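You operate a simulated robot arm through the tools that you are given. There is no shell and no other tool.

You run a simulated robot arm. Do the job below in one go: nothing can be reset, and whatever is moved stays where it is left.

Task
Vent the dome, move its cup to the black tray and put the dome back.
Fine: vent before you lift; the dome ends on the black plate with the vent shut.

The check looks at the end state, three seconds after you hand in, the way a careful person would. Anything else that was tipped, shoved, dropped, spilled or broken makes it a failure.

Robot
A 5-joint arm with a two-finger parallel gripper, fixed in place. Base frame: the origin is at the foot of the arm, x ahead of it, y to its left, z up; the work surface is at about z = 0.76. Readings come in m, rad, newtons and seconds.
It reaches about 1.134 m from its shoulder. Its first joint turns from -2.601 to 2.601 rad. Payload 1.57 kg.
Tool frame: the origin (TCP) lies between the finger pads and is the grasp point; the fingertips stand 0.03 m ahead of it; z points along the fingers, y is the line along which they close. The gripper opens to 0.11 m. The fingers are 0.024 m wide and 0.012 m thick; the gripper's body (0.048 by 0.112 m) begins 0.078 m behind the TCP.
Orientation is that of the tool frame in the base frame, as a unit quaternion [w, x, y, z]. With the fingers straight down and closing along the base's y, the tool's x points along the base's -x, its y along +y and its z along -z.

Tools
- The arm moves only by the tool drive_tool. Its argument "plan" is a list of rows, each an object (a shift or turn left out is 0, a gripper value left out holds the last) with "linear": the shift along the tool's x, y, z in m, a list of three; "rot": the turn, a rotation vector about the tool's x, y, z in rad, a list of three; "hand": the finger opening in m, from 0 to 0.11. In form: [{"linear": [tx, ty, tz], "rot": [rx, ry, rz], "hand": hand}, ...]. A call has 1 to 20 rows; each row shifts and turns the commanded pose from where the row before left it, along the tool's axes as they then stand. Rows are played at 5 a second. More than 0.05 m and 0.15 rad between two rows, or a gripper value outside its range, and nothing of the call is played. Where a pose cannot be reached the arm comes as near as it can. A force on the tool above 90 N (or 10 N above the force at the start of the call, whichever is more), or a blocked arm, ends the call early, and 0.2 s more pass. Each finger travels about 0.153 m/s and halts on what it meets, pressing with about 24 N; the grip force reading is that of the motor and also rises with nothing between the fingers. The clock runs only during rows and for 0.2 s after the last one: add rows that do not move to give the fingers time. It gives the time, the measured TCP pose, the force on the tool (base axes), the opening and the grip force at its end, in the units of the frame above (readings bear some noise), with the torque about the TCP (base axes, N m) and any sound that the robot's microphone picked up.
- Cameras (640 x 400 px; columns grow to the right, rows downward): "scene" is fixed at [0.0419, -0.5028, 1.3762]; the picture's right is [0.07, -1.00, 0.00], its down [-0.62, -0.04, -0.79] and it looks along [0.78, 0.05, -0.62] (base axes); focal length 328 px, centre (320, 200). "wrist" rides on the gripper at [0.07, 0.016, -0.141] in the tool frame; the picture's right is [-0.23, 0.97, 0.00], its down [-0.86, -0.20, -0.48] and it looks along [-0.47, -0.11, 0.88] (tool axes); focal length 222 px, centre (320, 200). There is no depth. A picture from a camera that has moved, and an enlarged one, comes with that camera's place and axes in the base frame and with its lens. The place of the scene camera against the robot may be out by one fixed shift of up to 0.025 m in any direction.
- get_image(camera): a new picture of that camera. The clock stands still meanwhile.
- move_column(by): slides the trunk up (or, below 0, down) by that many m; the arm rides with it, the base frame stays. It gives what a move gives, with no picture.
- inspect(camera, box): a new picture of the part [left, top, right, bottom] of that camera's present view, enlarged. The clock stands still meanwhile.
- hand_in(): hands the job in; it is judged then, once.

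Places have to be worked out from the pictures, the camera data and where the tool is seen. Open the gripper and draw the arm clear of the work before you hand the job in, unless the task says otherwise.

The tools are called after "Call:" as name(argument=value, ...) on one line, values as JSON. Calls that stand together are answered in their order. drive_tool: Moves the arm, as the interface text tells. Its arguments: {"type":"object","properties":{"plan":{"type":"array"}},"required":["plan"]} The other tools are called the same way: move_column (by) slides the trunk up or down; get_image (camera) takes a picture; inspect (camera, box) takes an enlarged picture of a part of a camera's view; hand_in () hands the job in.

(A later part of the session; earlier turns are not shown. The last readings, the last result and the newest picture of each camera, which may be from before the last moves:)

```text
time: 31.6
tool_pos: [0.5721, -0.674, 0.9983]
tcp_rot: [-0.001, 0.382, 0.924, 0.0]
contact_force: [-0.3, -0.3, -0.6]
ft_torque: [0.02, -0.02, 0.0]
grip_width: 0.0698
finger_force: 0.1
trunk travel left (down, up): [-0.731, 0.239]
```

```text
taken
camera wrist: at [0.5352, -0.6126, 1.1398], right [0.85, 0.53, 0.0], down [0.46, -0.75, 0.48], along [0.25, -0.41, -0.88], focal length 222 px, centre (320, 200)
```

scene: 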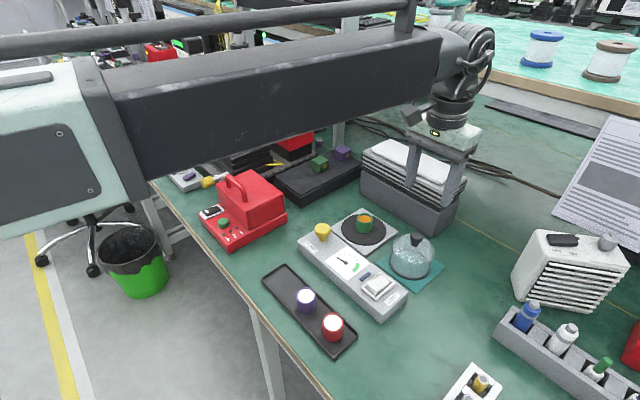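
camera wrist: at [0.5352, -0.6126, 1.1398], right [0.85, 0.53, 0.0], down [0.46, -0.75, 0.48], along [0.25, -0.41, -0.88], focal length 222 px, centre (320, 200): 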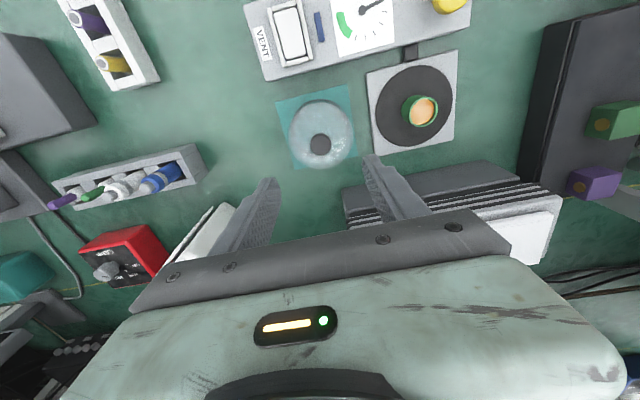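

The dome is standing on the mat. Next I'll go above the cup and locate it precisely.

Call:
drive_tool(plan=[{"linear": [0, 0.0375, 0], "hand": 0.11}, {"linear": [0, 0.0375, 0]}, {"linear": [0, 0.0375, 0]}, {"linear": [0, 0.0375, 0]}, {}, {}])

Call:
inspect(camera="wrist", box=[240, 60, 400, 200])

Call:
inspect(camera="scene", box=[325, 195, 405, 260])

Call:
inspect(camera="scene", box=[255, 255, 365, 355])

```text
time: 33.0
tool_pos: [0.6789, -0.5683, 0.9989]
tcp_rot: [-0.001, 0.382, 0.924, 0.0]
contact_force: [0.2, 0.4, 0.1]
ft_torque: [-0.03, -0.02, 0.0]
grip_width: 0.11
finger_force: 0.0
trunk travel left (down, up): [-0.731, 0.239]
```

```text
2.86 times, centred on (320, 130) of wrist
camera zoom: at [0.6407, -0.5059, 1.1398], right [0.85, 0.53, 0.0], down [0.46, -0.75, 0.48], along [0.25, -0.41, -0.88], focal length 635 px, centre (320, 400)
```

zoom: 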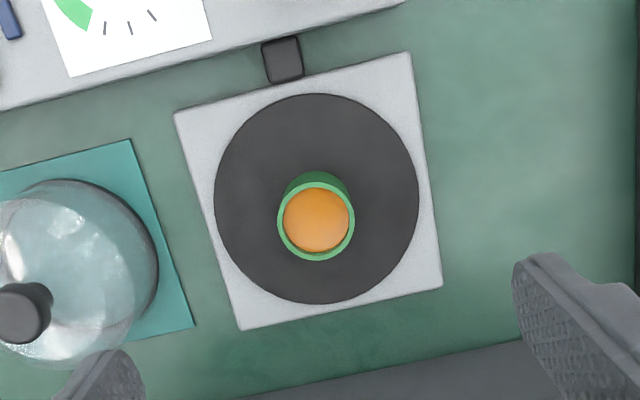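

```text
6.15 times, centred on (365, 228) of scene
camera zoom: at [0.0419, -0.5028, 1.3762], right [0.07, -1.0, 0.0], down [-0.62, -0.04, -0.79], along [0.78, 0.05, -0.62], focal length 2015 px, centre (43, 31)
```

zoom: 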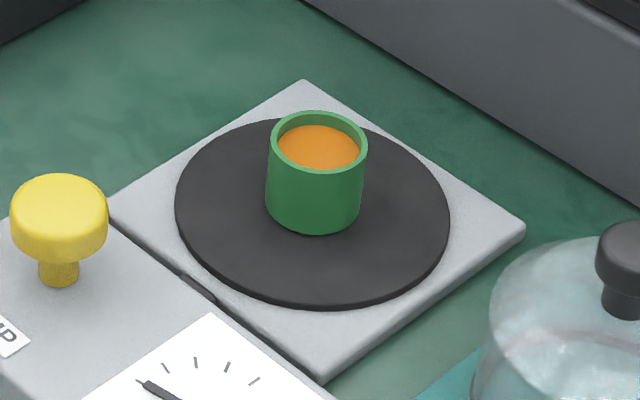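

```text
4.00 times, centred on (310, 305) of scene
camera zoom: at [0.0419, -0.5028, 1.3762], right [0.07, -1.0, 0.0], down [-0.62, -0.04, -0.79], along [0.78, 0.05, -0.62], focal length 1310 px, centre (360, -220)
```

zoom: 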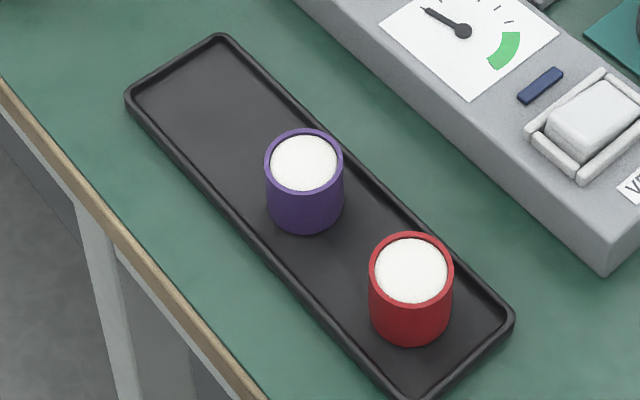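

The cup is about 0.041 m wide and 0.035 m tall, at about (0.679, -0.570). I'll trim the position, lower so the tips end about 15 mm above the disc, and close partway to check.

Call:
drive_tool(plan=[{"linear": [-0.0014, -0.0014, 0]}, {}, {}])

Call:
move_column(by=-0.15)

Call:
inspect(camera="wrist", box=[200, 90, 440, 230])

Call:
inspect(camera="scene", box=[310, 170, 430, 280])

```text
time: 33.8
tool_pos: [0.6795, -0.5703, 0.9969]
tcp_rot: [0.0, 0.383, 0.924, 0.0]
contact_force: [0.7, -0.7, 1.4]
ft_torque: [0.03, 0.01, -0.03]
grip_width: 0.1102
finger_force: 0.0
trunk travel left (down, up): [-0.731, 0.239]
```

```text
time: 35.6
tool_pos: [0.6772, -0.5699, 0.8488]
tcp_rot: [0.0, 0.382, 0.924, 0.0]
contact_force: [-0.1, -0.8, 0.2]
ft_torque: [-0.04, 0.02, 0.01]
grip_width: 0.1097
finger_force: 0.0
trunk travel left (down, up): [-0.581, 0.389]
```

```text
2.67 times, centred on (320, 160) of wrist
camera zoom: at [0.6409, -0.5081, 0.9899], right [0.85, 0.53, 0.0], down [0.46, -0.75, 0.48], along [0.25, -0.41, -0.88], focal length 592 px, centre (320, 307)
```

zoom: 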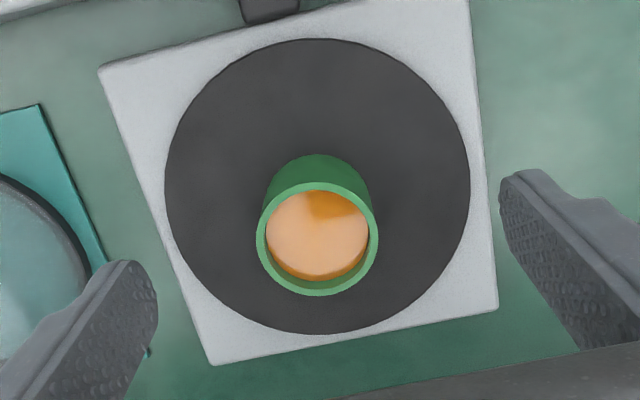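

```text
3.64 times, centred on (370, 225) of scene
camera zoom: at [0.0419, -0.5028, 1.3762], right [0.07, -1.0, 0.0], down [-0.62, -0.04, -0.79], along [0.78, 0.05, -0.62], focal length 1191 px, centre (138, 109)
```

zoom: 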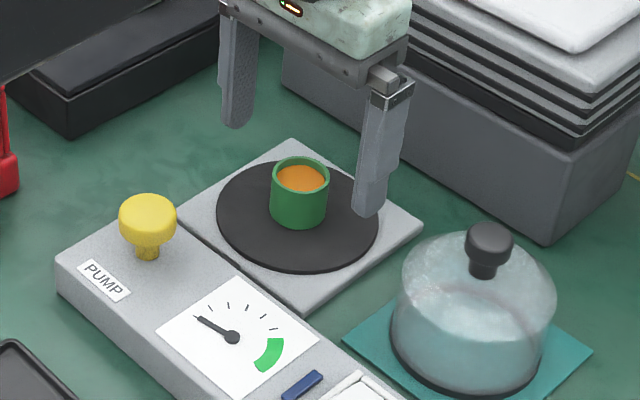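

The cup is on the tool axis within about 1.5 mm. I'll lower the last 3 cm and close gently.

Call:
move_column(by=-0.03)

Call:
drive_tool(plan=[{"hand": 0.08}, {"hand": 0.06}, {"hand": 0.05}, {"hand": 0.046}, {"hand": 0.044}, {}])

Call:
inspect(camera="wrist", box=[240, 90, 400, 220])

Call:
inspect(camera="scene", box=[330, 190, 400, 250])

```text
time: 36.3
tool_pos: [0.6781, -0.5713, 0.8187]
tcp_rot: [0.0, 0.383, 0.924, 0.0]
contact_force: [-0.8, -0.3, 0.5]
ft_torque: [0.02, -0.02, -0.02]
grip_width: 0.1099
finger_force: 0.2
trunk travel left (down, up): [-0.551, 0.419]
```

```text
time: 37.7
tool_pos: [0.6785, -0.5698, 0.8186]
tcp_rot: [0.0, 0.382, 0.924, 0.001]
contact_force: [0.0, -1.0, 0.5]
ft_torque: [0.01, -0.01, -0.04]
grip_width: 0.044
finger_force: 0.1
trunk travel left (down, up): [-0.551, 0.419]
```

```text
3.08 times, centred on (320, 155) of wrist
camera zoom: at [0.6409, -0.5082, 0.9598], right [0.85, 0.53, 0.0], down [0.46, -0.75, 0.48], along [0.25, -0.41, -0.88], focal length 684 px, centre (320, 338)
```

zoom: 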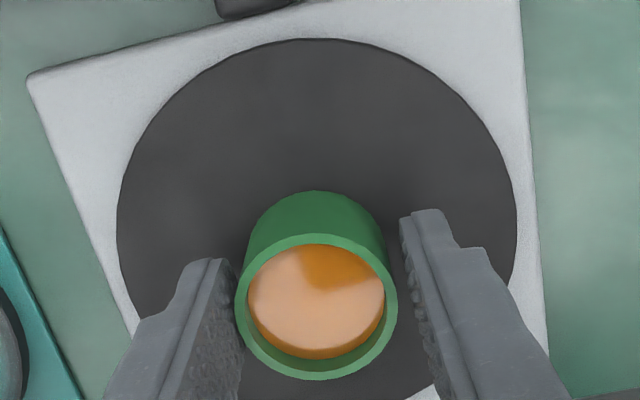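

```text
6.67 times, centred on (365, 220) of scene
camera zoom: at [0.0419, -0.5028, 1.3762], right [0.07, -1.0, 0.0], down [-0.62, -0.04, -0.79], along [0.78, 0.05, -0.62], focal length 2183 px, centre (20, 67)
```

zoom: 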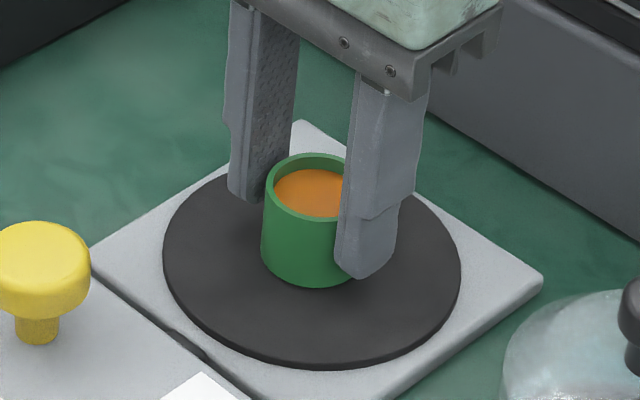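

The fingers straddle the cup, which is slightly nearer the left finger. I'll close in small steps to grip it, then lift 1 cm and check.

Call:
drive_tool(plan=[{"hand": 0.042}, {"hand": 0.0405}, {"hand": 0.039}, {"hand": 0.035}, {"hand": 0.03}, {}])

Call:
move_column(by=0.01)

Call:
inspect(camera="scene", box=[330, 190, 400, 250])

```text
time: 39.1
tool_pos: [0.6781, -0.5704, 0.8193]
tcp_rot: [0.0, 0.383, 0.924, 0.0]
contact_force: [-0.7, 0.7, -0.8]
ft_torque: [0.04, 0.0, 0.01]
grip_width: 0.0388
finger_force: 24.3
trunk travel left (down, up): [-0.551, 0.419]
```

```text
time: 39.7
tool_pos: [0.6781, -0.5709, 0.8288]
tcp_rot: [0.0, 0.383, 0.924, 0.0]
contact_force: [0.2, 0.3, 0.1]
ft_torque: [0.0, 0.01, 0.0]
grip_width: 0.0389
finger_force: 23.7
trunk travel left (down, up): [-0.561, 0.409]
```

```text
6.67 times, centred on (365, 220) of scene
camera zoom: at [0.0419, -0.5028, 1.3762], right [0.07, -1.0, 0.0], down [-0.62, -0.04, -0.79], along [0.78, 0.05, -0.62], focal length 2183 px, centre (20, 67)
```

zoom: 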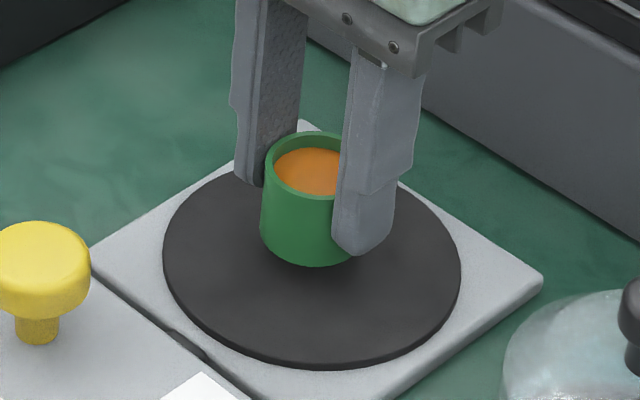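

The cup is held upright. I'll lift it high over the pump knob, then move slowly with gentle ramps to above the free end of the tray, near (0.485, -0.392).

Call:
move_column(by=0.13)

Call:
drive_tool(plan=[{"linear": [0.004, -0.0005, 0]}, {"linear": [0.008, -0.0005, 0]}, {"linear": [0.012, -0.0005, 0]}, {"linear": [0.0152, -0.0005, 0]}, {"linear": [0.0152, -0.0005, 0]}, {"linear": [0.0152, -0.0005, 0]}, {"linear": [0.0152, -0.0005, 0]}, {"linear": [0.0152, -0.0005, 0]}, {"linear": [0.0152, -0.0005, 0]}, {"linear": [0.0152, -0.0005, 0]}, {"linear": [0.0152, -0.0005, 0]}, {"linear": [0.0152, -0.0005, 0]}, {"linear": [0.0152, -0.0005, 0]}, {"linear": [0.0152, -0.0005, 0]}, {"linear": [0.0152, -0.0005, 0]}, {"linear": [0.0152, -0.0005, 0]}, {"linear": [0.0152, -0.0005, 0]}, {"linear": [0.0126, -0.0006, 0]}, {"linear": [0.0084, -0.0006, 0]}, {"linear": [0.0042, -0.0006, 0]}])

Call:
get_image(camera="scene")

Call:
get_image(camera="wrist")

```text
time: 41.3
tool_pos: [0.6795, -0.5713, 0.9576]
tcp_rot: [0.0, 0.382, 0.924, 0.0]
contact_force: [0.0, -0.1, 0.2]
ft_torque: [-0.03, -0.01, -0.01]
grip_width: 0.0387
finger_force: 23.9
trunk travel left (down, up): [-0.691, 0.279]
```

```text
time: 45.5
tool_pos: [0.4857, -0.3916, 0.9583]
tcp_rot: [0.001, 0.383, 0.924, 0.0]
contact_force: [-0.1, -0.1, -0.3]
ft_torque: [-0.01, 0.02, 0.0]
grip_width: 0.0387
finger_force: 24.0
trunk travel left (down, up): [-0.691, 0.279]
```

```text
taken
```

scene: 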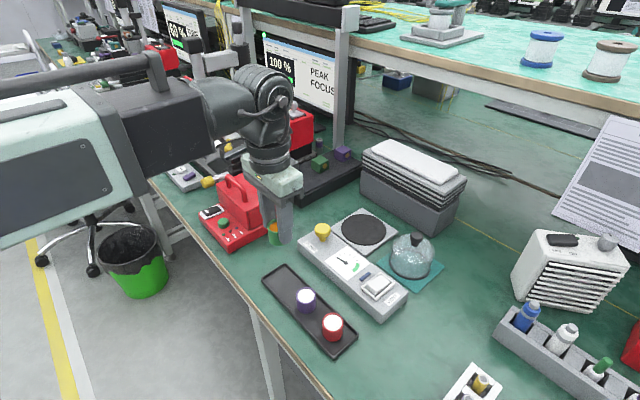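

```text
taken
camera wrist: at [0.4486, -0.3308, 1.0999], right [0.85, 0.53, 0.0], down [0.46, -0.75, 0.48], along [0.25, -0.41, -0.88], focal length 222 px, centre (320, 200)
```

wrist: 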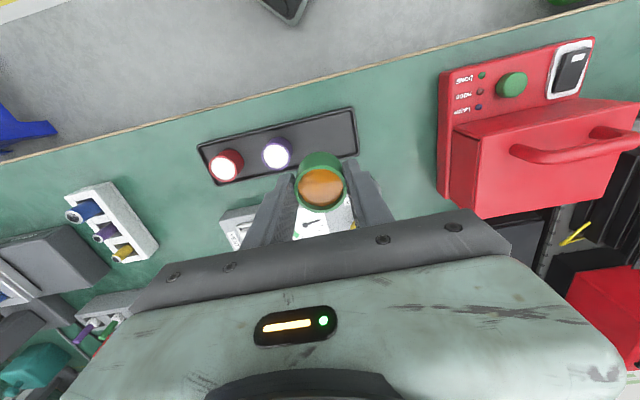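

Call:
inspect(camera="wrist", box=[180, 80, 380, 220])

Call:
inspect(camera="scene", box=[190, 180, 360, 320])

```text
2.86 times, centred on (280, 150) of wrist
camera zoom: at [0.4486, -0.3308, 1.0999], right [0.85, 0.53, 0.0], down [0.46, -0.75, 0.48], along [0.25, -0.41, -0.88], focal length 635 px, centre (434, 343)
```

zoom: 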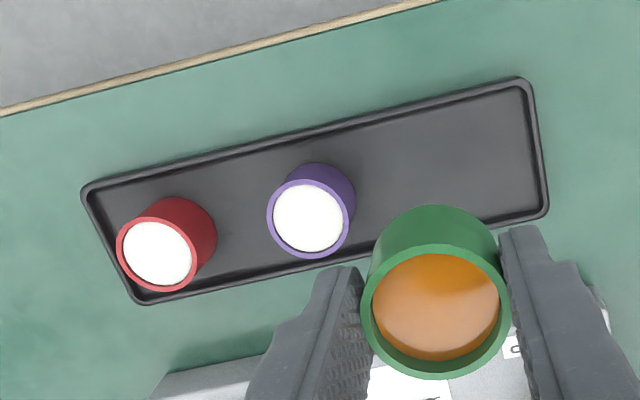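

```text
2.86 times, centred on (275, 250) of scene
camera zoom: at [0.0419, -0.5028, 1.3762], right [0.07, -1.0, 0.0], down [-0.62, -0.04, -0.79], along [0.78, 0.05, -0.62], focal length 936 px, centre (449, 57)
```

zoom: 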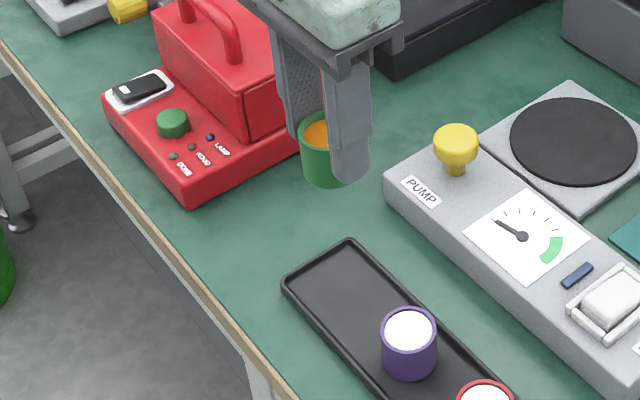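

The tray centreline from this view is at S≈0.6275, a few mm off the first estimate, so I'll trim the position toward the end wall for clearance from the purple cup. Then I'll lower most of the way.

Call:
drive_tool(plan=[{"linear": [-0.0032, 0.0019, 0]}, {"linear": [-0.0032, 0.0018, 0]}, {}])

Call:
move_column(by=-0.08)

Call:
move_column(by=-0.045)

Call:
inspect(camera="wrist", box=[180, 80, 440, 240])

Call:
get_image(camera="scene")

Call:
inspect(camera="scene", box=[240, 220, 360, 330])

```text
time: 46.3
tool_pos: [0.4943, -0.3947, 0.9586]
tcp_rot: [0.0, 0.383, 0.924, 0.0]
contact_force: [0.4, -0.1, 0.1]
ft_torque: [-0.02, 0.0, -0.03]
grip_width: 0.0387
finger_force: 23.7
trunk travel left (down, up): [-0.691, 0.279]
```

```text
time: 47.5
tool_pos: [0.4939, -0.3942, 0.878]
tcp_rot: [0.0, 0.383, 0.924, 0.0]
contact_force: [-0.4, -0.3, 0.0]
ft_torque: [0.02, 0.01, 0.0]
grip_width: 0.0385
finger_force: 24.2
trunk travel left (down, up): [-0.611, 0.359]
```

```text
time: 48.3
tool_pos: [0.4939, -0.3943, 0.8337]
tcp_rot: [0.0, 0.383, 0.924, -0.001]
contact_force: [-0.6, 0.5, 0.0]
ft_torque: [-0.01, -0.02, -0.03]
grip_width: 0.0387
finger_force: 24.4
trunk travel left (down, up): [-0.566, 0.404]
```

```text
2.46 times, centred on (310, 160) of wrist
camera zoom: at [0.4559, -0.3322, 0.9748], right [0.85, 0.53, 0.0], down [0.46, -0.75, 0.48], along [0.25, -0.41, -0.88], focal length 547 px, centre (345, 298)
```

zoom: 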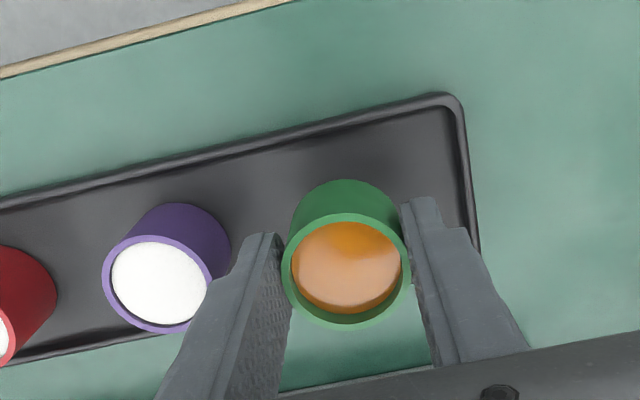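

```text
taken
```

scene: 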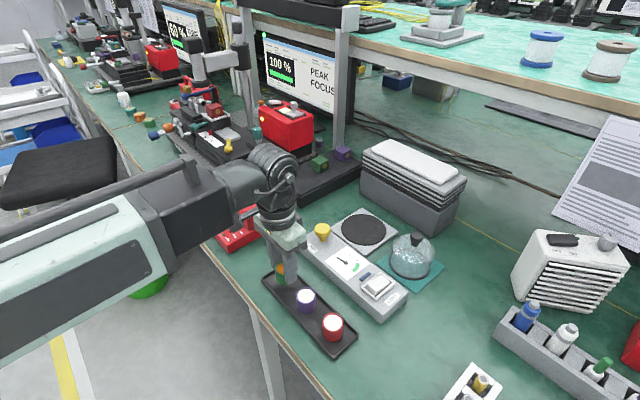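

```text
3.64 times, centred on (300, 275) of scene
camera zoom: at [0.0419, -0.5028, 1.3762], right [0.07, -1.0, 0.0], down [-0.62, -0.04, -0.79], along [0.78, 0.05, -0.62], focal length 1191 px, centre (393, -73)
```

zoom: 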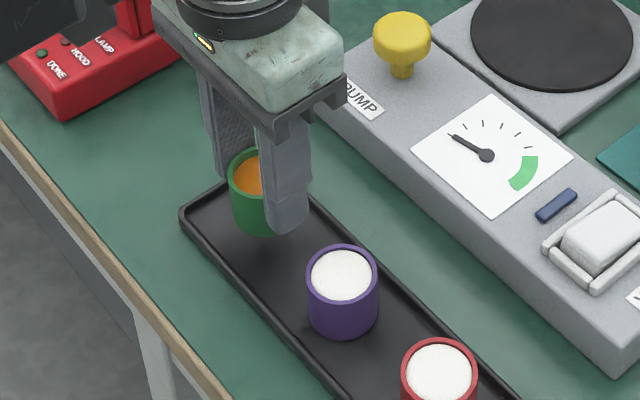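

The cup is over the free end with clearance to the purple cup. I'll lower it gently in small steps to contact.

Call:
move_column(by=-0.016)

Call:
move_column(by=-0.003)

Call:
move_column(by=-0.002)

Call:
inspect(camera="scene", box=[240, 240, 340, 320])

```text
time: 49.0
tool_pos: [0.4929, -0.3946, 0.8166]
tcp_rot: [0.001, 0.382, 0.924, 0.001]
contact_force: [0.5, 0.0, -0.3]
ft_torque: [-0.01, -0.01, -0.01]
grip_width: 0.0386
finger_force: 23.8
trunk travel left (down, up): [-0.55, 0.42]
```

```text
time: 49.5
tool_pos: [0.4936, -0.3949, 0.815]
tcp_rot: [0.0, 0.383, 0.924, 0.0]
contact_force: [-0.1, -0.3, 0.1]
ft_torque: [0.0, 0.01, 0.01]
grip_width: 0.0389
finger_force: 24.6
trunk travel left (down, up): [-0.547, 0.423]
```

```text
time: 50.0
tool_pos: [0.4933, -0.3945, 0.8125]
tcp_rot: [0.0, 0.383, 0.924, 0.0]
contact_force: [-0.8, 0.2, -0.4]
ft_torque: [-0.01, -0.03, -0.01]
grip_width: 0.0383
finger_force: 23.5
trunk travel left (down, up): [-0.545, 0.425]
```

```text
5.00 times, centred on (290, 280) of scene
camera zoom: at [0.0419, -0.5028, 1.3762], right [0.07, -1.0, 0.0], down [-0.62, -0.04, -0.79], along [0.78, 0.05, -0.62], focal length 1637 px, centre (470, -200)
```

zoom: 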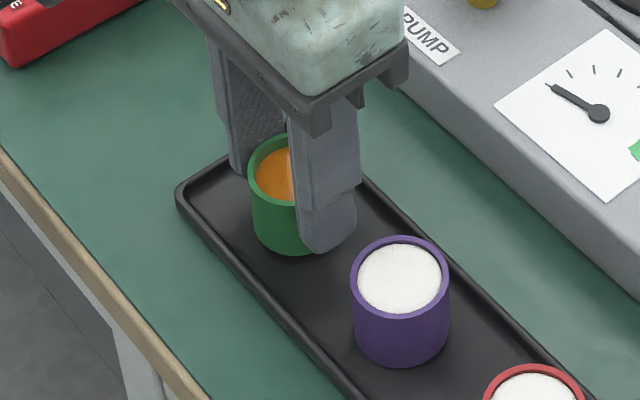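

No contact yet, so I'll continue in 2 mm steps.

Call:
move_column(by=-0.002)

Call:
move_column(by=-0.0015)

```text
time: 50.5
tool_pos: [0.4935, -0.3935, 0.8101]
tcp_rot: [0.0, 0.382, 0.924, 0.0]
contact_force: [0.0, 0.2, -0.3]
ft_torque: [-0.01, 0.03, -0.03]
grip_width: 0.0388
finger_force: 24.3
trunk travel left (down, up): [-0.543, 0.427]
```

```text
time: 51.0
tool_pos: [0.4937, -0.3947, 0.8084]
tcp_rot: [0.0, 0.382, 0.924, -0.001]
contact_force: [-0.4, 0.6, -1.1]
ft_torque: [0.0, 0.0, 0.01]
grip_width: 0.0386
finger_force: 23.9
trunk travel left (down, up): [-0.542, 0.428]
```

Call:
move_column(by=-0.0015)

Call:
inspect(camera="scene", box=[250, 250, 330, 310])

```text
time: 51.5
tool_pos: [0.4929, -0.3949, 0.8078]
tcp_rot: [0.0, 0.383, 0.924, 0.0]
contact_force: [4.1, -2.2, 17.6]
ft_torque: [-0.14, -0.15, 0.02]
grip_width: 0.0388
finger_force: 23.7
trunk travel left (down, up): [-0.54, 0.43]
```

```text
6.67 times, centred on (290, 280) of scene
camera zoom: at [0.0419, -0.5028, 1.3762], right [0.07, -1.0, 0.0], down [-0.62, -0.04, -0.79], along [0.78, 0.05, -0.62], focal length 2183 px, centre (520, -333)
```

zoom: 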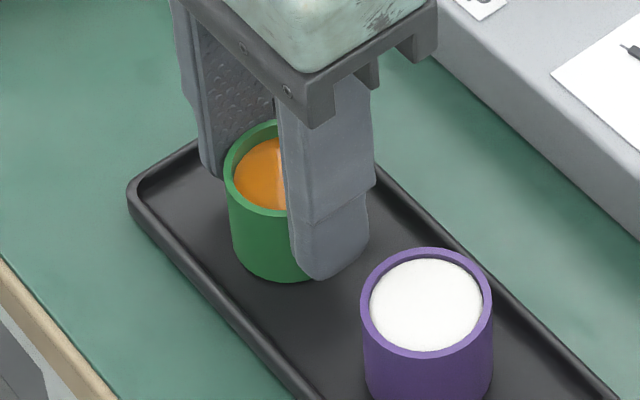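

Contact at 17.6 N. I'll relieve it by about a millimetre, open only to 0.052 m so the finger stays clear of the purple cup, and rise straight up.

Call:
move_column(by=0.0012)

Call:
drive_tool(plan=[{"hand": 0.042}, {"hand": 0.046}, {"hand": 0.05}, {"hand": 0.053}, {}])

Call:
inspect(camera="scene", box=[250, 250, 330, 310])

Call:
inspect(camera="wrist", box=[180, 80, 440, 240])

```text
time: 52.0
tool_pos: [0.4927, -0.395, 0.8079]
tcp_rot: [0.0, 0.383, 0.924, 0.0]
contact_force: [-0.1, -0.6, -0.8]
ft_torque: [-0.01, -0.04, -0.01]
grip_width: 0.0388
finger_force: 24.1
trunk travel left (down, up): [-0.542, 0.428]
```

```text
time: 53.2
tool_pos: [0.4935, -0.3946, 0.8073]
tcp_rot: [0.0, 0.383, 0.924, 0.001]
contact_force: [0.3, 0.7, 0.7]
ft_torque: [-0.02, -0.01, 0.0]
grip_width: 0.053
finger_force: 0.0
trunk travel left (down, up): [-0.542, 0.428]
```

```text
6.67 times, centred on (290, 280) of scene
camera zoom: at [0.0419, -0.5028, 1.3762], right [0.07, -1.0, 0.0], down [-0.62, -0.04, -0.79], along [0.78, 0.05, -0.62], focal length 2183 px, centre (520, -333)
```

zoom: 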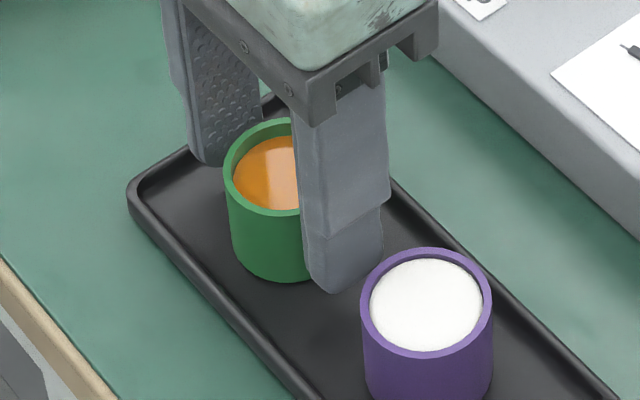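

```text
2.46 times, centred on (310, 160) of wrist
camera zoom: at [0.456, -0.3322, 0.9501], right [0.85, 0.53, 0.0], down [0.46, -0.75, 0.48], along [0.25, -0.41, -0.88], focal length 547 px, centre (345, 298)
```

zoom: 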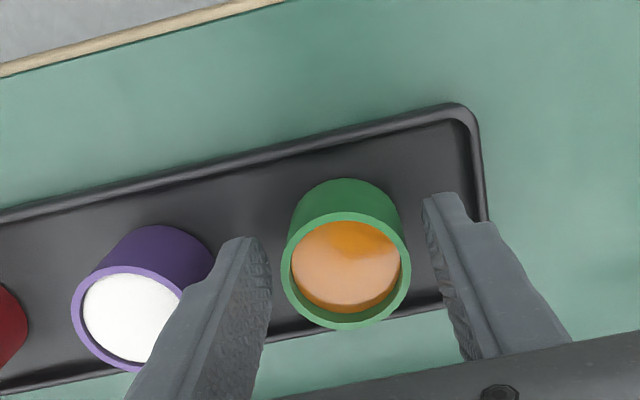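

The cup is free and upright on the tray. I'll rise, then retrace my commanded offsets back to above the dome on the mat.

Call:
move_column(by=0.14)

Call:
drive_tool(plan=[{"linear": [-0.03178, -0.01775, 0]}, {"linear": [-0.03178, -0.01775, 0]}, {"linear": [-0.03178, -0.01775, 0]}, {"linear": [-0.03178, -0.01775, 0]}, {"linear": [-0.03178, -0.01775, 0]}, {"linear": [-0.03178, -0.01775, 0]}, {"linear": [-0.03177, -0.01775, 0]}, {"linear": [-0.03177, -0.01775, 0], "hand": 0.07}, {}, {}])

Call:
get_image(camera="scene")

Call:
inspect(camera="wrist", box=[220, 80, 440, 220])

```text
time: 54.9
tool_pos: [0.4935, -0.3943, 0.9478]
tcp_rot: [0.0, 0.383, 0.924, 0.0]
contact_force: [-0.1, -1.2, 0.4]
ft_torque: [0.08, -0.03, 0.02]
grip_width: 0.0532
finger_force: 0.0
trunk travel left (down, up): [-0.682, 0.288]
```

```text
time: 57.1
tool_pos: [0.5735, -0.6755, 0.9484]
tcp_rot: [0.0, 0.383, 0.924, 0.0]
contact_force: [0.4, 0.8, -0.6]
ft_torque: [0.0, 0.0, 0.0]
grip_width: 0.0701
finger_force: 0.1
trunk travel left (down, up): [-0.682, 0.288]
```

```text
taken
```

scene: 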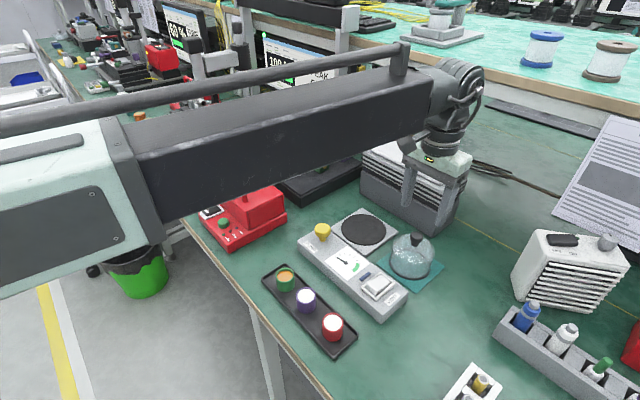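

```text
2.86 times, centred on (330, 150) of wrist
camera zoom: at [0.5347, -0.613, 1.0901], right [0.85, 0.53, 0.0], down [0.46, -0.75, 0.48], along [0.25, -0.41, -0.88], focal length 635 px, centre (291, 343)
```

zoom: 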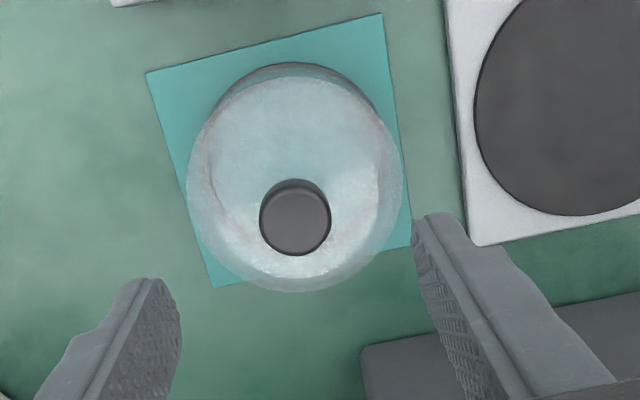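

The cup stands in the tray and the knob is on the tool axis. I'll return to the release height and grip the knob again.

Call:
move_column(by=-0.06)

Call:
move_column(by=-0.02)

Call:
drive_tool(plan=[{"hand": 0.05}, {"hand": 0.036}, {"hand": 0.03}, {"hand": 0.02}, {"hand": 0.01}, {}, {}])

Call:
inspect(camera="scene", box=[370, 220, 450, 290])

```text
time: 58.1
tool_pos: [0.5721, -0.6749, 0.8895]
tcp_rot: [0.0, 0.382, 0.924, -0.001]
contact_force: [0.5, -0.2, 0.6]
ft_torque: [0.0, -0.02, -0.01]
grip_width: 0.0701
finger_force: 0.2
trunk travel left (down, up): [-0.622, 0.348]
```

```text
time: 58.8
tool_pos: [0.5723, -0.6758, 0.8685]
tcp_rot: [0.0, 0.383, 0.924, 0.001]
contact_force: [-0.1, -0.1, -0.1]
ft_torque: [0.03, 0.02, -0.01]
grip_width: 0.0697
finger_force: 0.2
trunk travel left (down, up): [-0.602, 0.368]
```

```text
time: 60.4
tool_pos: [0.5721, -0.6751, 0.8686]
tcp_rot: [-0.001, 0.382, 0.924, 0.001]
contact_force: [0.1, 1.2, 0.4]
ft_torque: [0.0, 0.03, -0.03]
grip_width: 0.0271
finger_force: 24.0
trunk travel left (down, up): [-0.602, 0.368]
```

```text
5.71 times, centred on (410, 255) of scene
camera zoom: at [0.0419, -0.5028, 1.3762], right [0.07, -1.0, 0.0], down [-0.62, -0.04, -0.79], along [0.78, 0.05, -0.62], focal length 1871 px, centre (-194, -114)
```

zoom: 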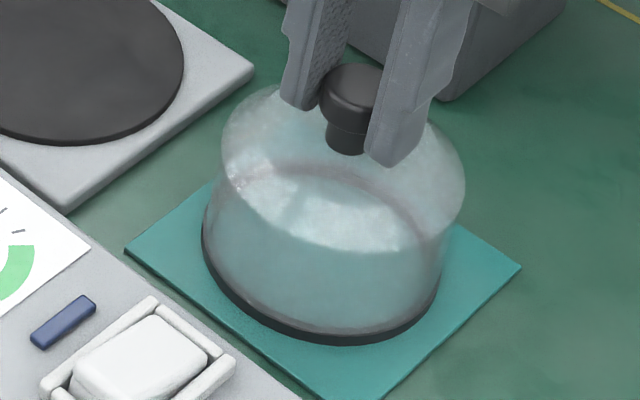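

The knob is gripped at 0.027 m. I'll lift and carry it back by exactly the 0.148 m I moved it.

Call:
move_column(by=0.07)

Call:
drive_tool(plan=[{"linear": [0, 0.01, 0]}, {"linear": [0, 0.02, 0]}, {"linear": [0, 0.022, 0]}, {"linear": [0, 0.022, 0]}, {"linear": [0, 0.022, 0]}, {"linear": [0, 0.022, 0]}, {"linear": [0, 0.02, 0]}, {"linear": [0, 0.01, 0]}, {}, {}])

Call:
move_column(by=-0.04)

Call:
inspect(camera="scene", box=[320, 170, 420, 270])

Call:
inspect(camera="wrist", box=[240, 80, 400, 220])

```text
time: 61.5
tool_pos: [0.5731, -0.675, 0.9388]
tcp_rot: [0.0, 0.383, 0.924, 0.0]
contact_force: [-0.2, 0.8, -0.8]
ft_torque: [0.03, -0.01, 0.0]
grip_width: 0.0272
finger_force: 23.4
trunk travel left (down, up): [-0.672, 0.298]
```

```text
time: 63.7
tool_pos: [0.6764, -0.5709, 0.9384]
tcp_rot: [0.001, 0.382, 0.924, 0.001]
contact_force: [0.1, 0.2, -1.3]
ft_torque: [0.05, 0.01, -0.03]
grip_width: 0.0268
finger_force: 24.2
trunk travel left (down, up): [-0.672, 0.298]
```

```text
time: 64.5
tool_pos: [0.6768, -0.5725, 0.8998]
tcp_rot: [0.0, 0.383, 0.924, 0.0]
contact_force: [0.4, 0.6, -0.7]
ft_torque: [-0.01, 0.01, -0.02]
grip_width: 0.0269
finger_force: 24.1
trunk travel left (down, up): [-0.632, 0.338]
```

```text
4.00 times, centred on (370, 220) of scene
camera zoom: at [0.0419, -0.5028, 1.3762], right [0.07, -1.0, 0.0], down [-0.62, -0.04, -0.79], along [0.78, 0.05, -0.62], focal length 1310 px, centre (120, 120)
```

zoom: 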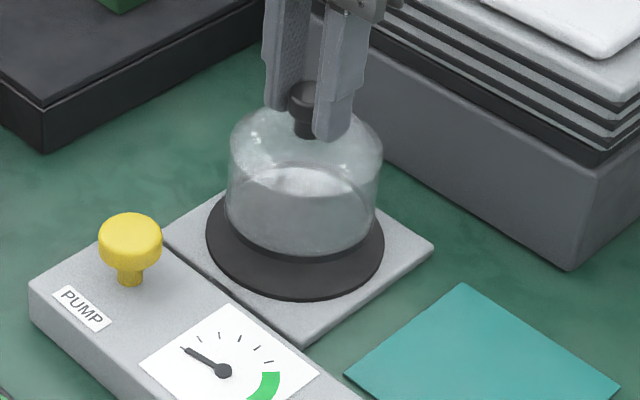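

```text
2.86 times, centred on (320, 150) of wrist
camera zoom: at [0.6394, -0.5092, 1.0399], right [0.85, 0.53, 0.0], down [0.46, -0.75, 0.48], along [0.25, -0.41, -0.88], focal length 635 px, centre (320, 343)
```

zoom: 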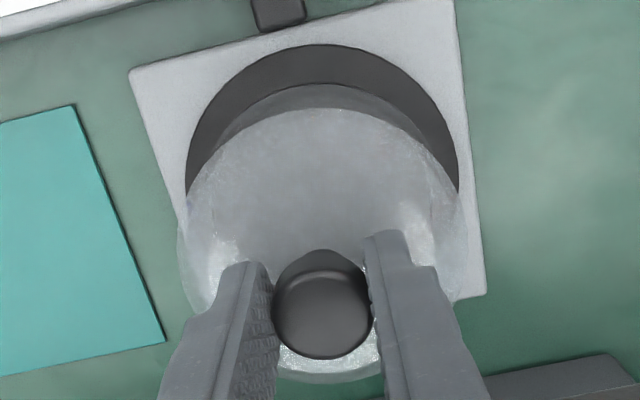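

The dome is above the disc and concentric with it. I'll lower to just above the seat and then in small steps until contact.

Call:
move_column(by=-0.014)

Call:
move_column(by=-0.002)

Call:
move_column(by=-0.0015)

Call:
inspect(camera="scene", box=[320, 170, 420, 270])

```text
time: 65.1
tool_pos: [0.6764, -0.5717, 0.884]
tcp_rot: [0.0, 0.383, 0.924, 0.0]
contact_force: [0.2, 1.2, -1.5]
ft_torque: [-0.02, 0.03, 0.02]
grip_width: 0.027
finger_force: 24.2
trunk travel left (down, up): [-0.618, 0.352]
```

```text
time: 65.6
tool_pos: [0.676, -0.5708, 0.8822]
tcp_rot: [-0.001, 0.383, 0.924, 0.0]
contact_force: [0.3, 0.0, -1.2]
ft_torque: [-0.01, 0.04, 0.01]
grip_width: 0.0269
finger_force: 23.7
trunk travel left (down, up): [-0.616, 0.354]
```

```text
time: 66.2
tool_pos: [0.6768, -0.5704, 0.8808]
tcp_rot: [0.0, 0.383, 0.924, 0.0]
contact_force: [0.8, 0.4, -1.3]
ft_torque: [0.0, 0.0, 0.0]
grip_width: 0.0271
finger_force: 24.3
trunk travel left (down, up): [-0.614, 0.356]
```

```text
4.00 times, centred on (370, 220) of scene
camera zoom: at [0.0419, -0.5028, 1.3762], right [0.07, -1.0, 0.0], down [-0.62, -0.04, -0.79], along [0.78, 0.05, -0.62], focal length 1310 px, centre (120, 120)
```

zoom: 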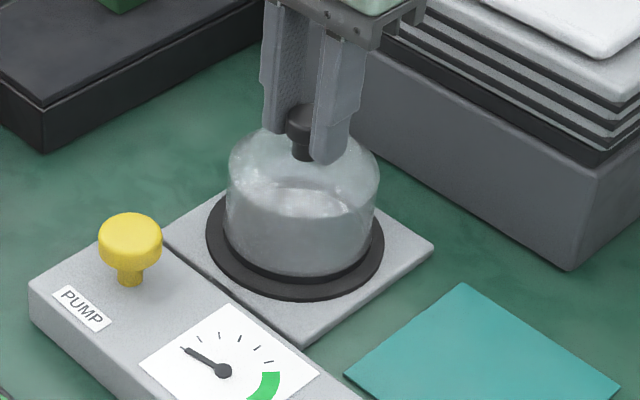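

Nearly seated and not yet bearing weight. I'll go down another 1–2 mm until the force changes.

Call:
move_column(by=-0.001)

Call:
move_column(by=-0.001)

```text
time: 66.7
tool_pos: [0.6779, -0.5704, 0.8806]
tcp_rot: [0.001, 0.383, 0.924, 0.0]
contact_force: [-0.7, 0.1, -1.5]
ft_torque: [-0.05, 0.0, 0.0]
grip_width: 0.0271
finger_force: 24.0
trunk travel left (down, up): [-0.613, 0.357]
```

```text
time: 67.2
tool_pos: [0.6766, -0.5706, 0.8797]
tcp_rot: [0.001, 0.383, 0.924, 0.0]
contact_force: [2.2, -1.7, 6.7]
ft_torque: [0.01, 0.05, -0.01]
grip_width: 0.027
finger_force: 24.1
trunk travel left (down, up): [-0.612, 0.358]
```

Contact at 6.7 N, so the dome is seated. I'll open slowly, rise, and inspect.

Call:
drive_tool(plan=[{"hand": 0.03}, {"hand": 0.04}, {"hand": 0.055}, {"hand": 0.07}, {}])

Call:
move_column(by=0.08)

Call:
inspect(camera="scene", box=[290, 180, 450, 330])

Call:
inspect(camera="wrist", box=[200, 0, 440, 200])

```text
time: 68.4
tool_pos: [0.6764, -0.5703, 0.8787]
tcp_rot: [0.0, 0.383, 0.924, 0.0]
contact_force: [0.2, 0.5, 0.1]
ft_torque: [0.01, 0.02, 0.02]
grip_width: 0.0702
finger_force: 0.1
trunk travel left (down, up): [-0.612, 0.358]
```

```text
time: 69.5
tool_pos: [0.6766, -0.5711, 0.9585]
tcp_rot: [0.0, 0.383, 0.924, 0.0]
contact_force: [0.2, 0.6, -0.1]
ft_torque: [-0.03, 0.0, 0.01]
grip_width: 0.07
finger_force: 0.0
trunk travel left (down, up): [-0.692, 0.278]
```

```text
2.67 times, centred on (370, 255) of scene
camera zoom: at [0.0419, -0.5028, 1.3762], right [0.07, -1.0, 0.0], down [-0.62, -0.04, -0.79], along [0.78, 0.05, -0.62], focal length 873 px, centre (187, 53)
```

zoom: 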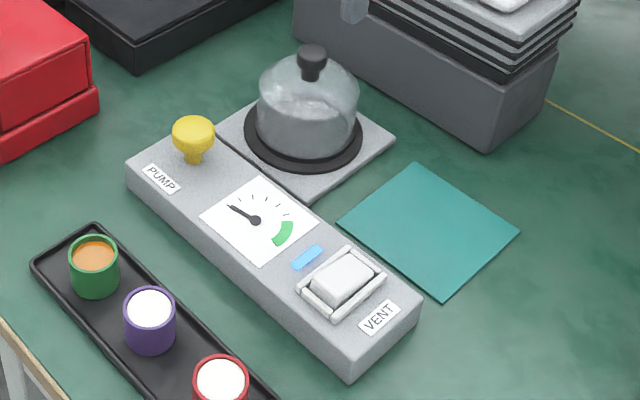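

```text
2.00 times, centred on (320, 100) of wrist
camera zoom: at [0.6395, -0.5091, 1.1005], right [0.85, 0.53, 0.0], down [0.46, -0.75, 0.48], along [0.25, -0.41, -0.88], focal length 444 px, centre (320, 400)
```

zoom: 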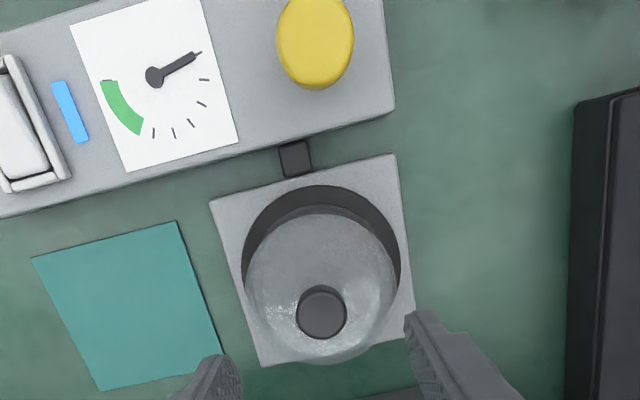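

The dome is seated centrally, the blue lamp is lit again and the cup is in the tray. Next I'll close the gripper and move over the tray-side end of the rocker, now the raised one, to shut the vent.

Call:
drive_tool(plan=[{"linear": [0.02263, -0.02563, 0], "hand": 0.0}, {"linear": [0.02263, -0.02563, 0]}, {"linear": [0.02263, -0.02563, 0]}, {"linear": [0.02263, -0.02563, 0]}, {"linear": [0.02263, -0.02563, 0]}, {"linear": [0.02263, -0.02563, 0]}, {}, {}])

Call:
move_column(by=-0.09)

Call:
inspect(camera="wrist", box=[220, 80, 480, 240])

Call:
inspect(camera="scene", box=[330, 230, 430, 310])

```text
time: 71.3
tool_pos: [0.4722, -0.584, 0.9583]
tcp_rot: [-0.001, 0.383, 0.924, 0.0]
contact_force: [-0.4, 0.0, -1.0]
ft_torque: [0.01, 0.03, 0.01]
grip_width: 0.0
finger_force: 21.0
trunk travel left (down, up): [-0.692, 0.278]
```

```text
time: 72.6
tool_pos: [0.4724, -0.5851, 0.8694]
tcp_rot: [0.0, 0.383, 0.924, 0.0]
contact_force: [-0.9, 0.5, 0.7]
ft_torque: [0.01, 0.01, 0.03]
grip_width: 0.0
finger_force: 21.2
trunk travel left (down, up): [-0.602, 0.368]
```

```text
2.46 times, centred on (350, 160) of wrist
camera zoom: at [0.4347, -0.5224, 1.0106], right [0.85, 0.53, 0.0], down [0.46, -0.75, 0.48], along [0.25, -0.41, -0.88], focal length 547 px, centre (246, 298)
```

zoom: 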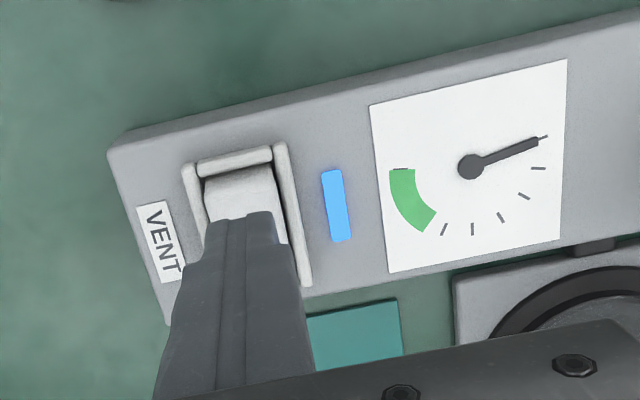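

```text
5.00 times, centred on (380, 270) of scene
camera zoom: at [0.0419, -0.5028, 1.3762], right [0.07, -1.0, 0.0], down [-0.62, -0.04, -0.79], along [0.78, 0.05, -0.62], focal length 1637 px, centre (20, -150)
```

zoom: 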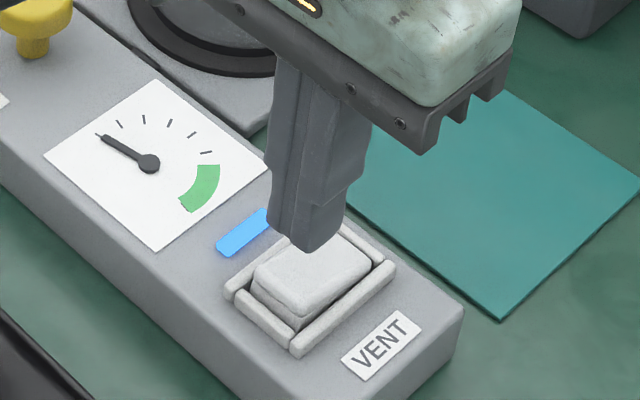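

The tip lines up with the tray half of the rocker. I'll lower 2 cm and recheck.

Call:
move_column(by=-0.02)

Call:
inspect(camera="wrist", box=[220, 80, 480, 240])

Call:
inspect(camera="scene", box=[340, 240, 410, 310])

```text
time: 73.3
tool_pos: [0.4721, -0.5841, 0.8475]
tcp_rot: [0.0, 0.383, 0.924, 0.0]
contact_force: [-0.1, -0.2, 0.4]
ft_torque: [-0.02, 0.0, 0.03]
grip_width: 0.0
finger_force: 21.5
trunk travel left (down, up): [-0.582, 0.388]
```

```text
2.46 times, centred on (350, 160) of wrist
camera zoom: at [0.4347, -0.5223, 0.9905], right [0.85, 0.53, 0.0], down [0.46, -0.75, 0.48], along [0.25, -0.41, -0.88], focal length 547 px, centre (246, 298)
```

zoom: 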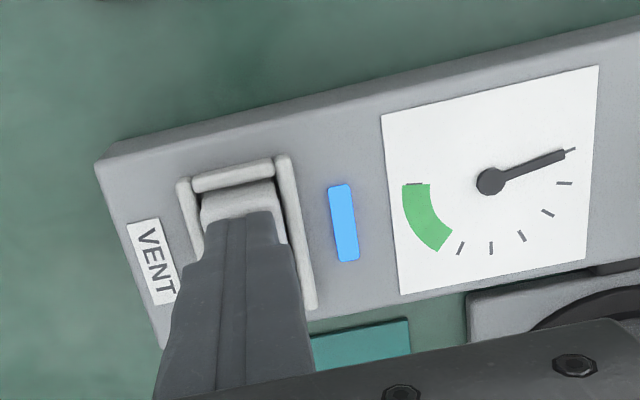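

```text
5.71 times, centred on (375, 275) of scene
camera zoom: at [0.0419, -0.5028, 1.3762], right [0.07, -1.0, 0.0], down [-0.62, -0.04, -0.79], along [0.78, 0.05, -0.62], focal length 1871 px, centre (6, -229)
```

zoom: 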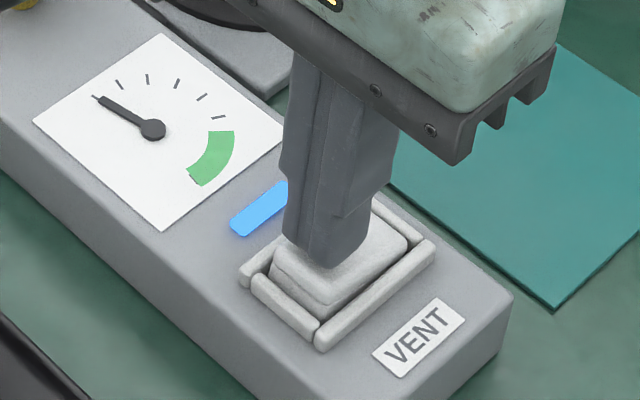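

The tip is over the raised tray-side half. I'll press down in small steps.

Call:
move_column(by=-0.006)

Call:
move_column(by=-0.003)

Call:
inspect(camera="scene", box=[340, 240, 410, 310])

```text
time: 73.8
tool_pos: [0.4717, -0.5848, 0.8424]
tcp_rot: [0.0, 0.383, 0.924, 0.0]
contact_force: [0.2, -0.8, 0.6]
ft_torque: [-0.01, -0.01, 0.02]
grip_width: 0.0
finger_force: 21.2
trunk travel left (down, up): [-0.576, 0.394]
```

```text
time: 74.3
tool_pos: [0.4722, -0.5846, 0.8401]
tcp_rot: [0.0, 0.383, 0.924, 0.0]
contact_force: [-0.7, 0.6, 1.1]
ft_torque: [-0.01, -0.01, 0.01]
grip_width: 0.0
finger_force: 21.3
trunk travel left (down, up): [-0.573, 0.397]
```

```text
5.71 times, centred on (375, 275) of scene
camera zoom: at [0.0419, -0.5028, 1.3762], right [0.07, -1.0, 0.0], down [-0.62, -0.04, -0.79], along [0.78, 0.05, -0.62], focal length 1871 px, centre (6, -229)
```

zoom: 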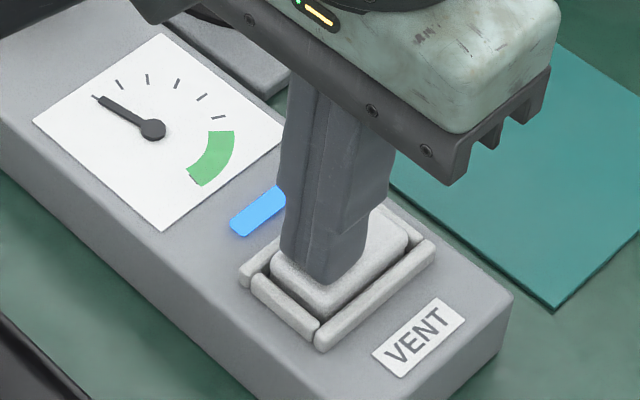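

Call:
move_column(by=-0.003)

Call:
inspect(camera="scene", box=[340, 240, 410, 310])

```text
time: 74.8
tool_pos: [0.4712, -0.583, 0.8395]
tcp_rot: [0.002, 0.383, 0.924, -0.001]
contact_force: [1.7, -3.5, 46.4]
ft_torque: [-0.53, -0.45, 0.06]
grip_width: 0.0
finger_force: 21.9
trunk travel left (down, up): [-0.57, 0.4]
```

```text
5.71 times, centred on (375, 275) of scene
camera zoom: at [0.0419, -0.5028, 1.3762], right [0.07, -1.0, 0.0], down [-0.62, -0.04, -0.79], along [0.78, 0.05, -0.62], focal length 1871 px, centre (6, -229)
```

zoom: 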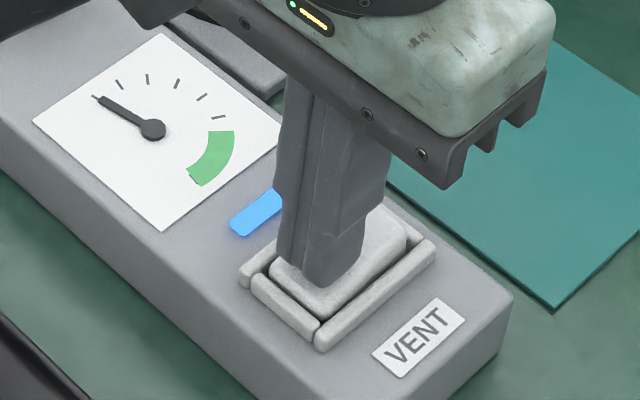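

At 46 N the rocker looks lower but I'm not sure it has gone over. I'll press slightly more, back off and check its tilt.

Call:
move_column(by=-0.002)

Call:
move_column(by=0.03)

Call:
inspect(camera="scene", box=[340, 240, 410, 310])

Call:
inspect(camera="wrist", box=[220, 80, 480, 240])

```text
time: 75.5
tool_pos: [0.4701, -0.5827, 0.8396]
tcp_rot: [0.005, 0.384, 0.924, -0.002]
contact_force: [-0.5, 2.7, 65.7]
ft_torque: [-0.46, -0.53, 0.01]
grip_width: 0.0
finger_force: 21.3
trunk travel left (down, up): [-0.569, 0.401]
stopped: the force on the tool passed its limit at 92 N (the readings are from after the stop); the commanded pose is now the measured one
```

```text
time: 76.2
tool_pos: [0.4737, -0.5846, 0.866]
tcp_rot: [0.002, 0.384, 0.924, -0.001]
contact_force: [0.0, 0.0, 0.5]
ft_torque: [-0.01, 0.01, -0.01]
grip_width: 0.0
finger_force: 21.5
trunk travel left (down, up): [-0.599, 0.371]
```

```text
5.71 times, centred on (375, 275) of scene
camera zoom: at [0.0419, -0.5028, 1.3762], right [0.07, -1.0, 0.0], down [-0.62, -0.04, -0.79], along [0.78, 0.05, -0.62], focal length 1871 px, centre (6, -229)
```

zoom: 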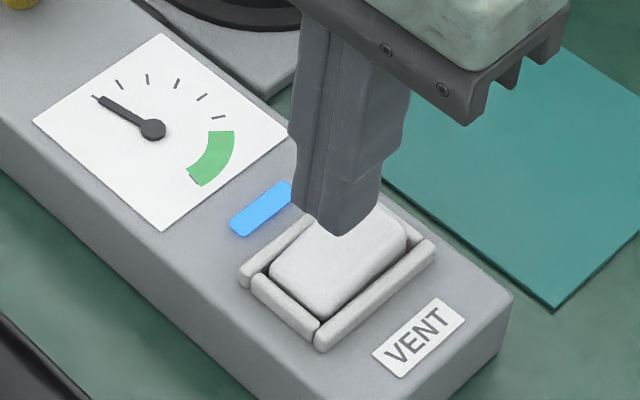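

```text
2.46 times, centred on (350, 160) of wrist
camera zoom: at [0.4353, -0.5233, 1.007], right [0.85, 0.53, 0.0], down [0.46, -0.74, 0.48], along [0.26, -0.41, -0.88], focal length 547 px, centre (246, 298)
```

zoom: 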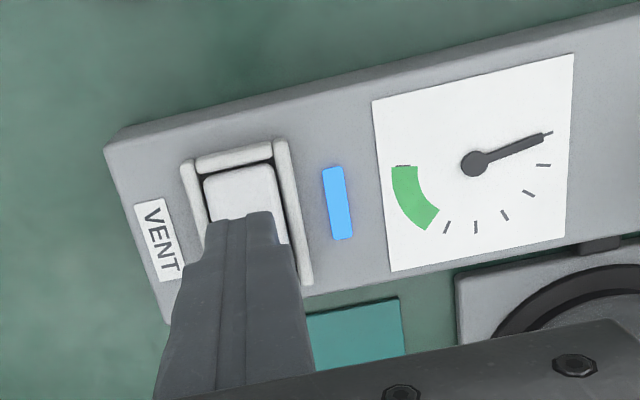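

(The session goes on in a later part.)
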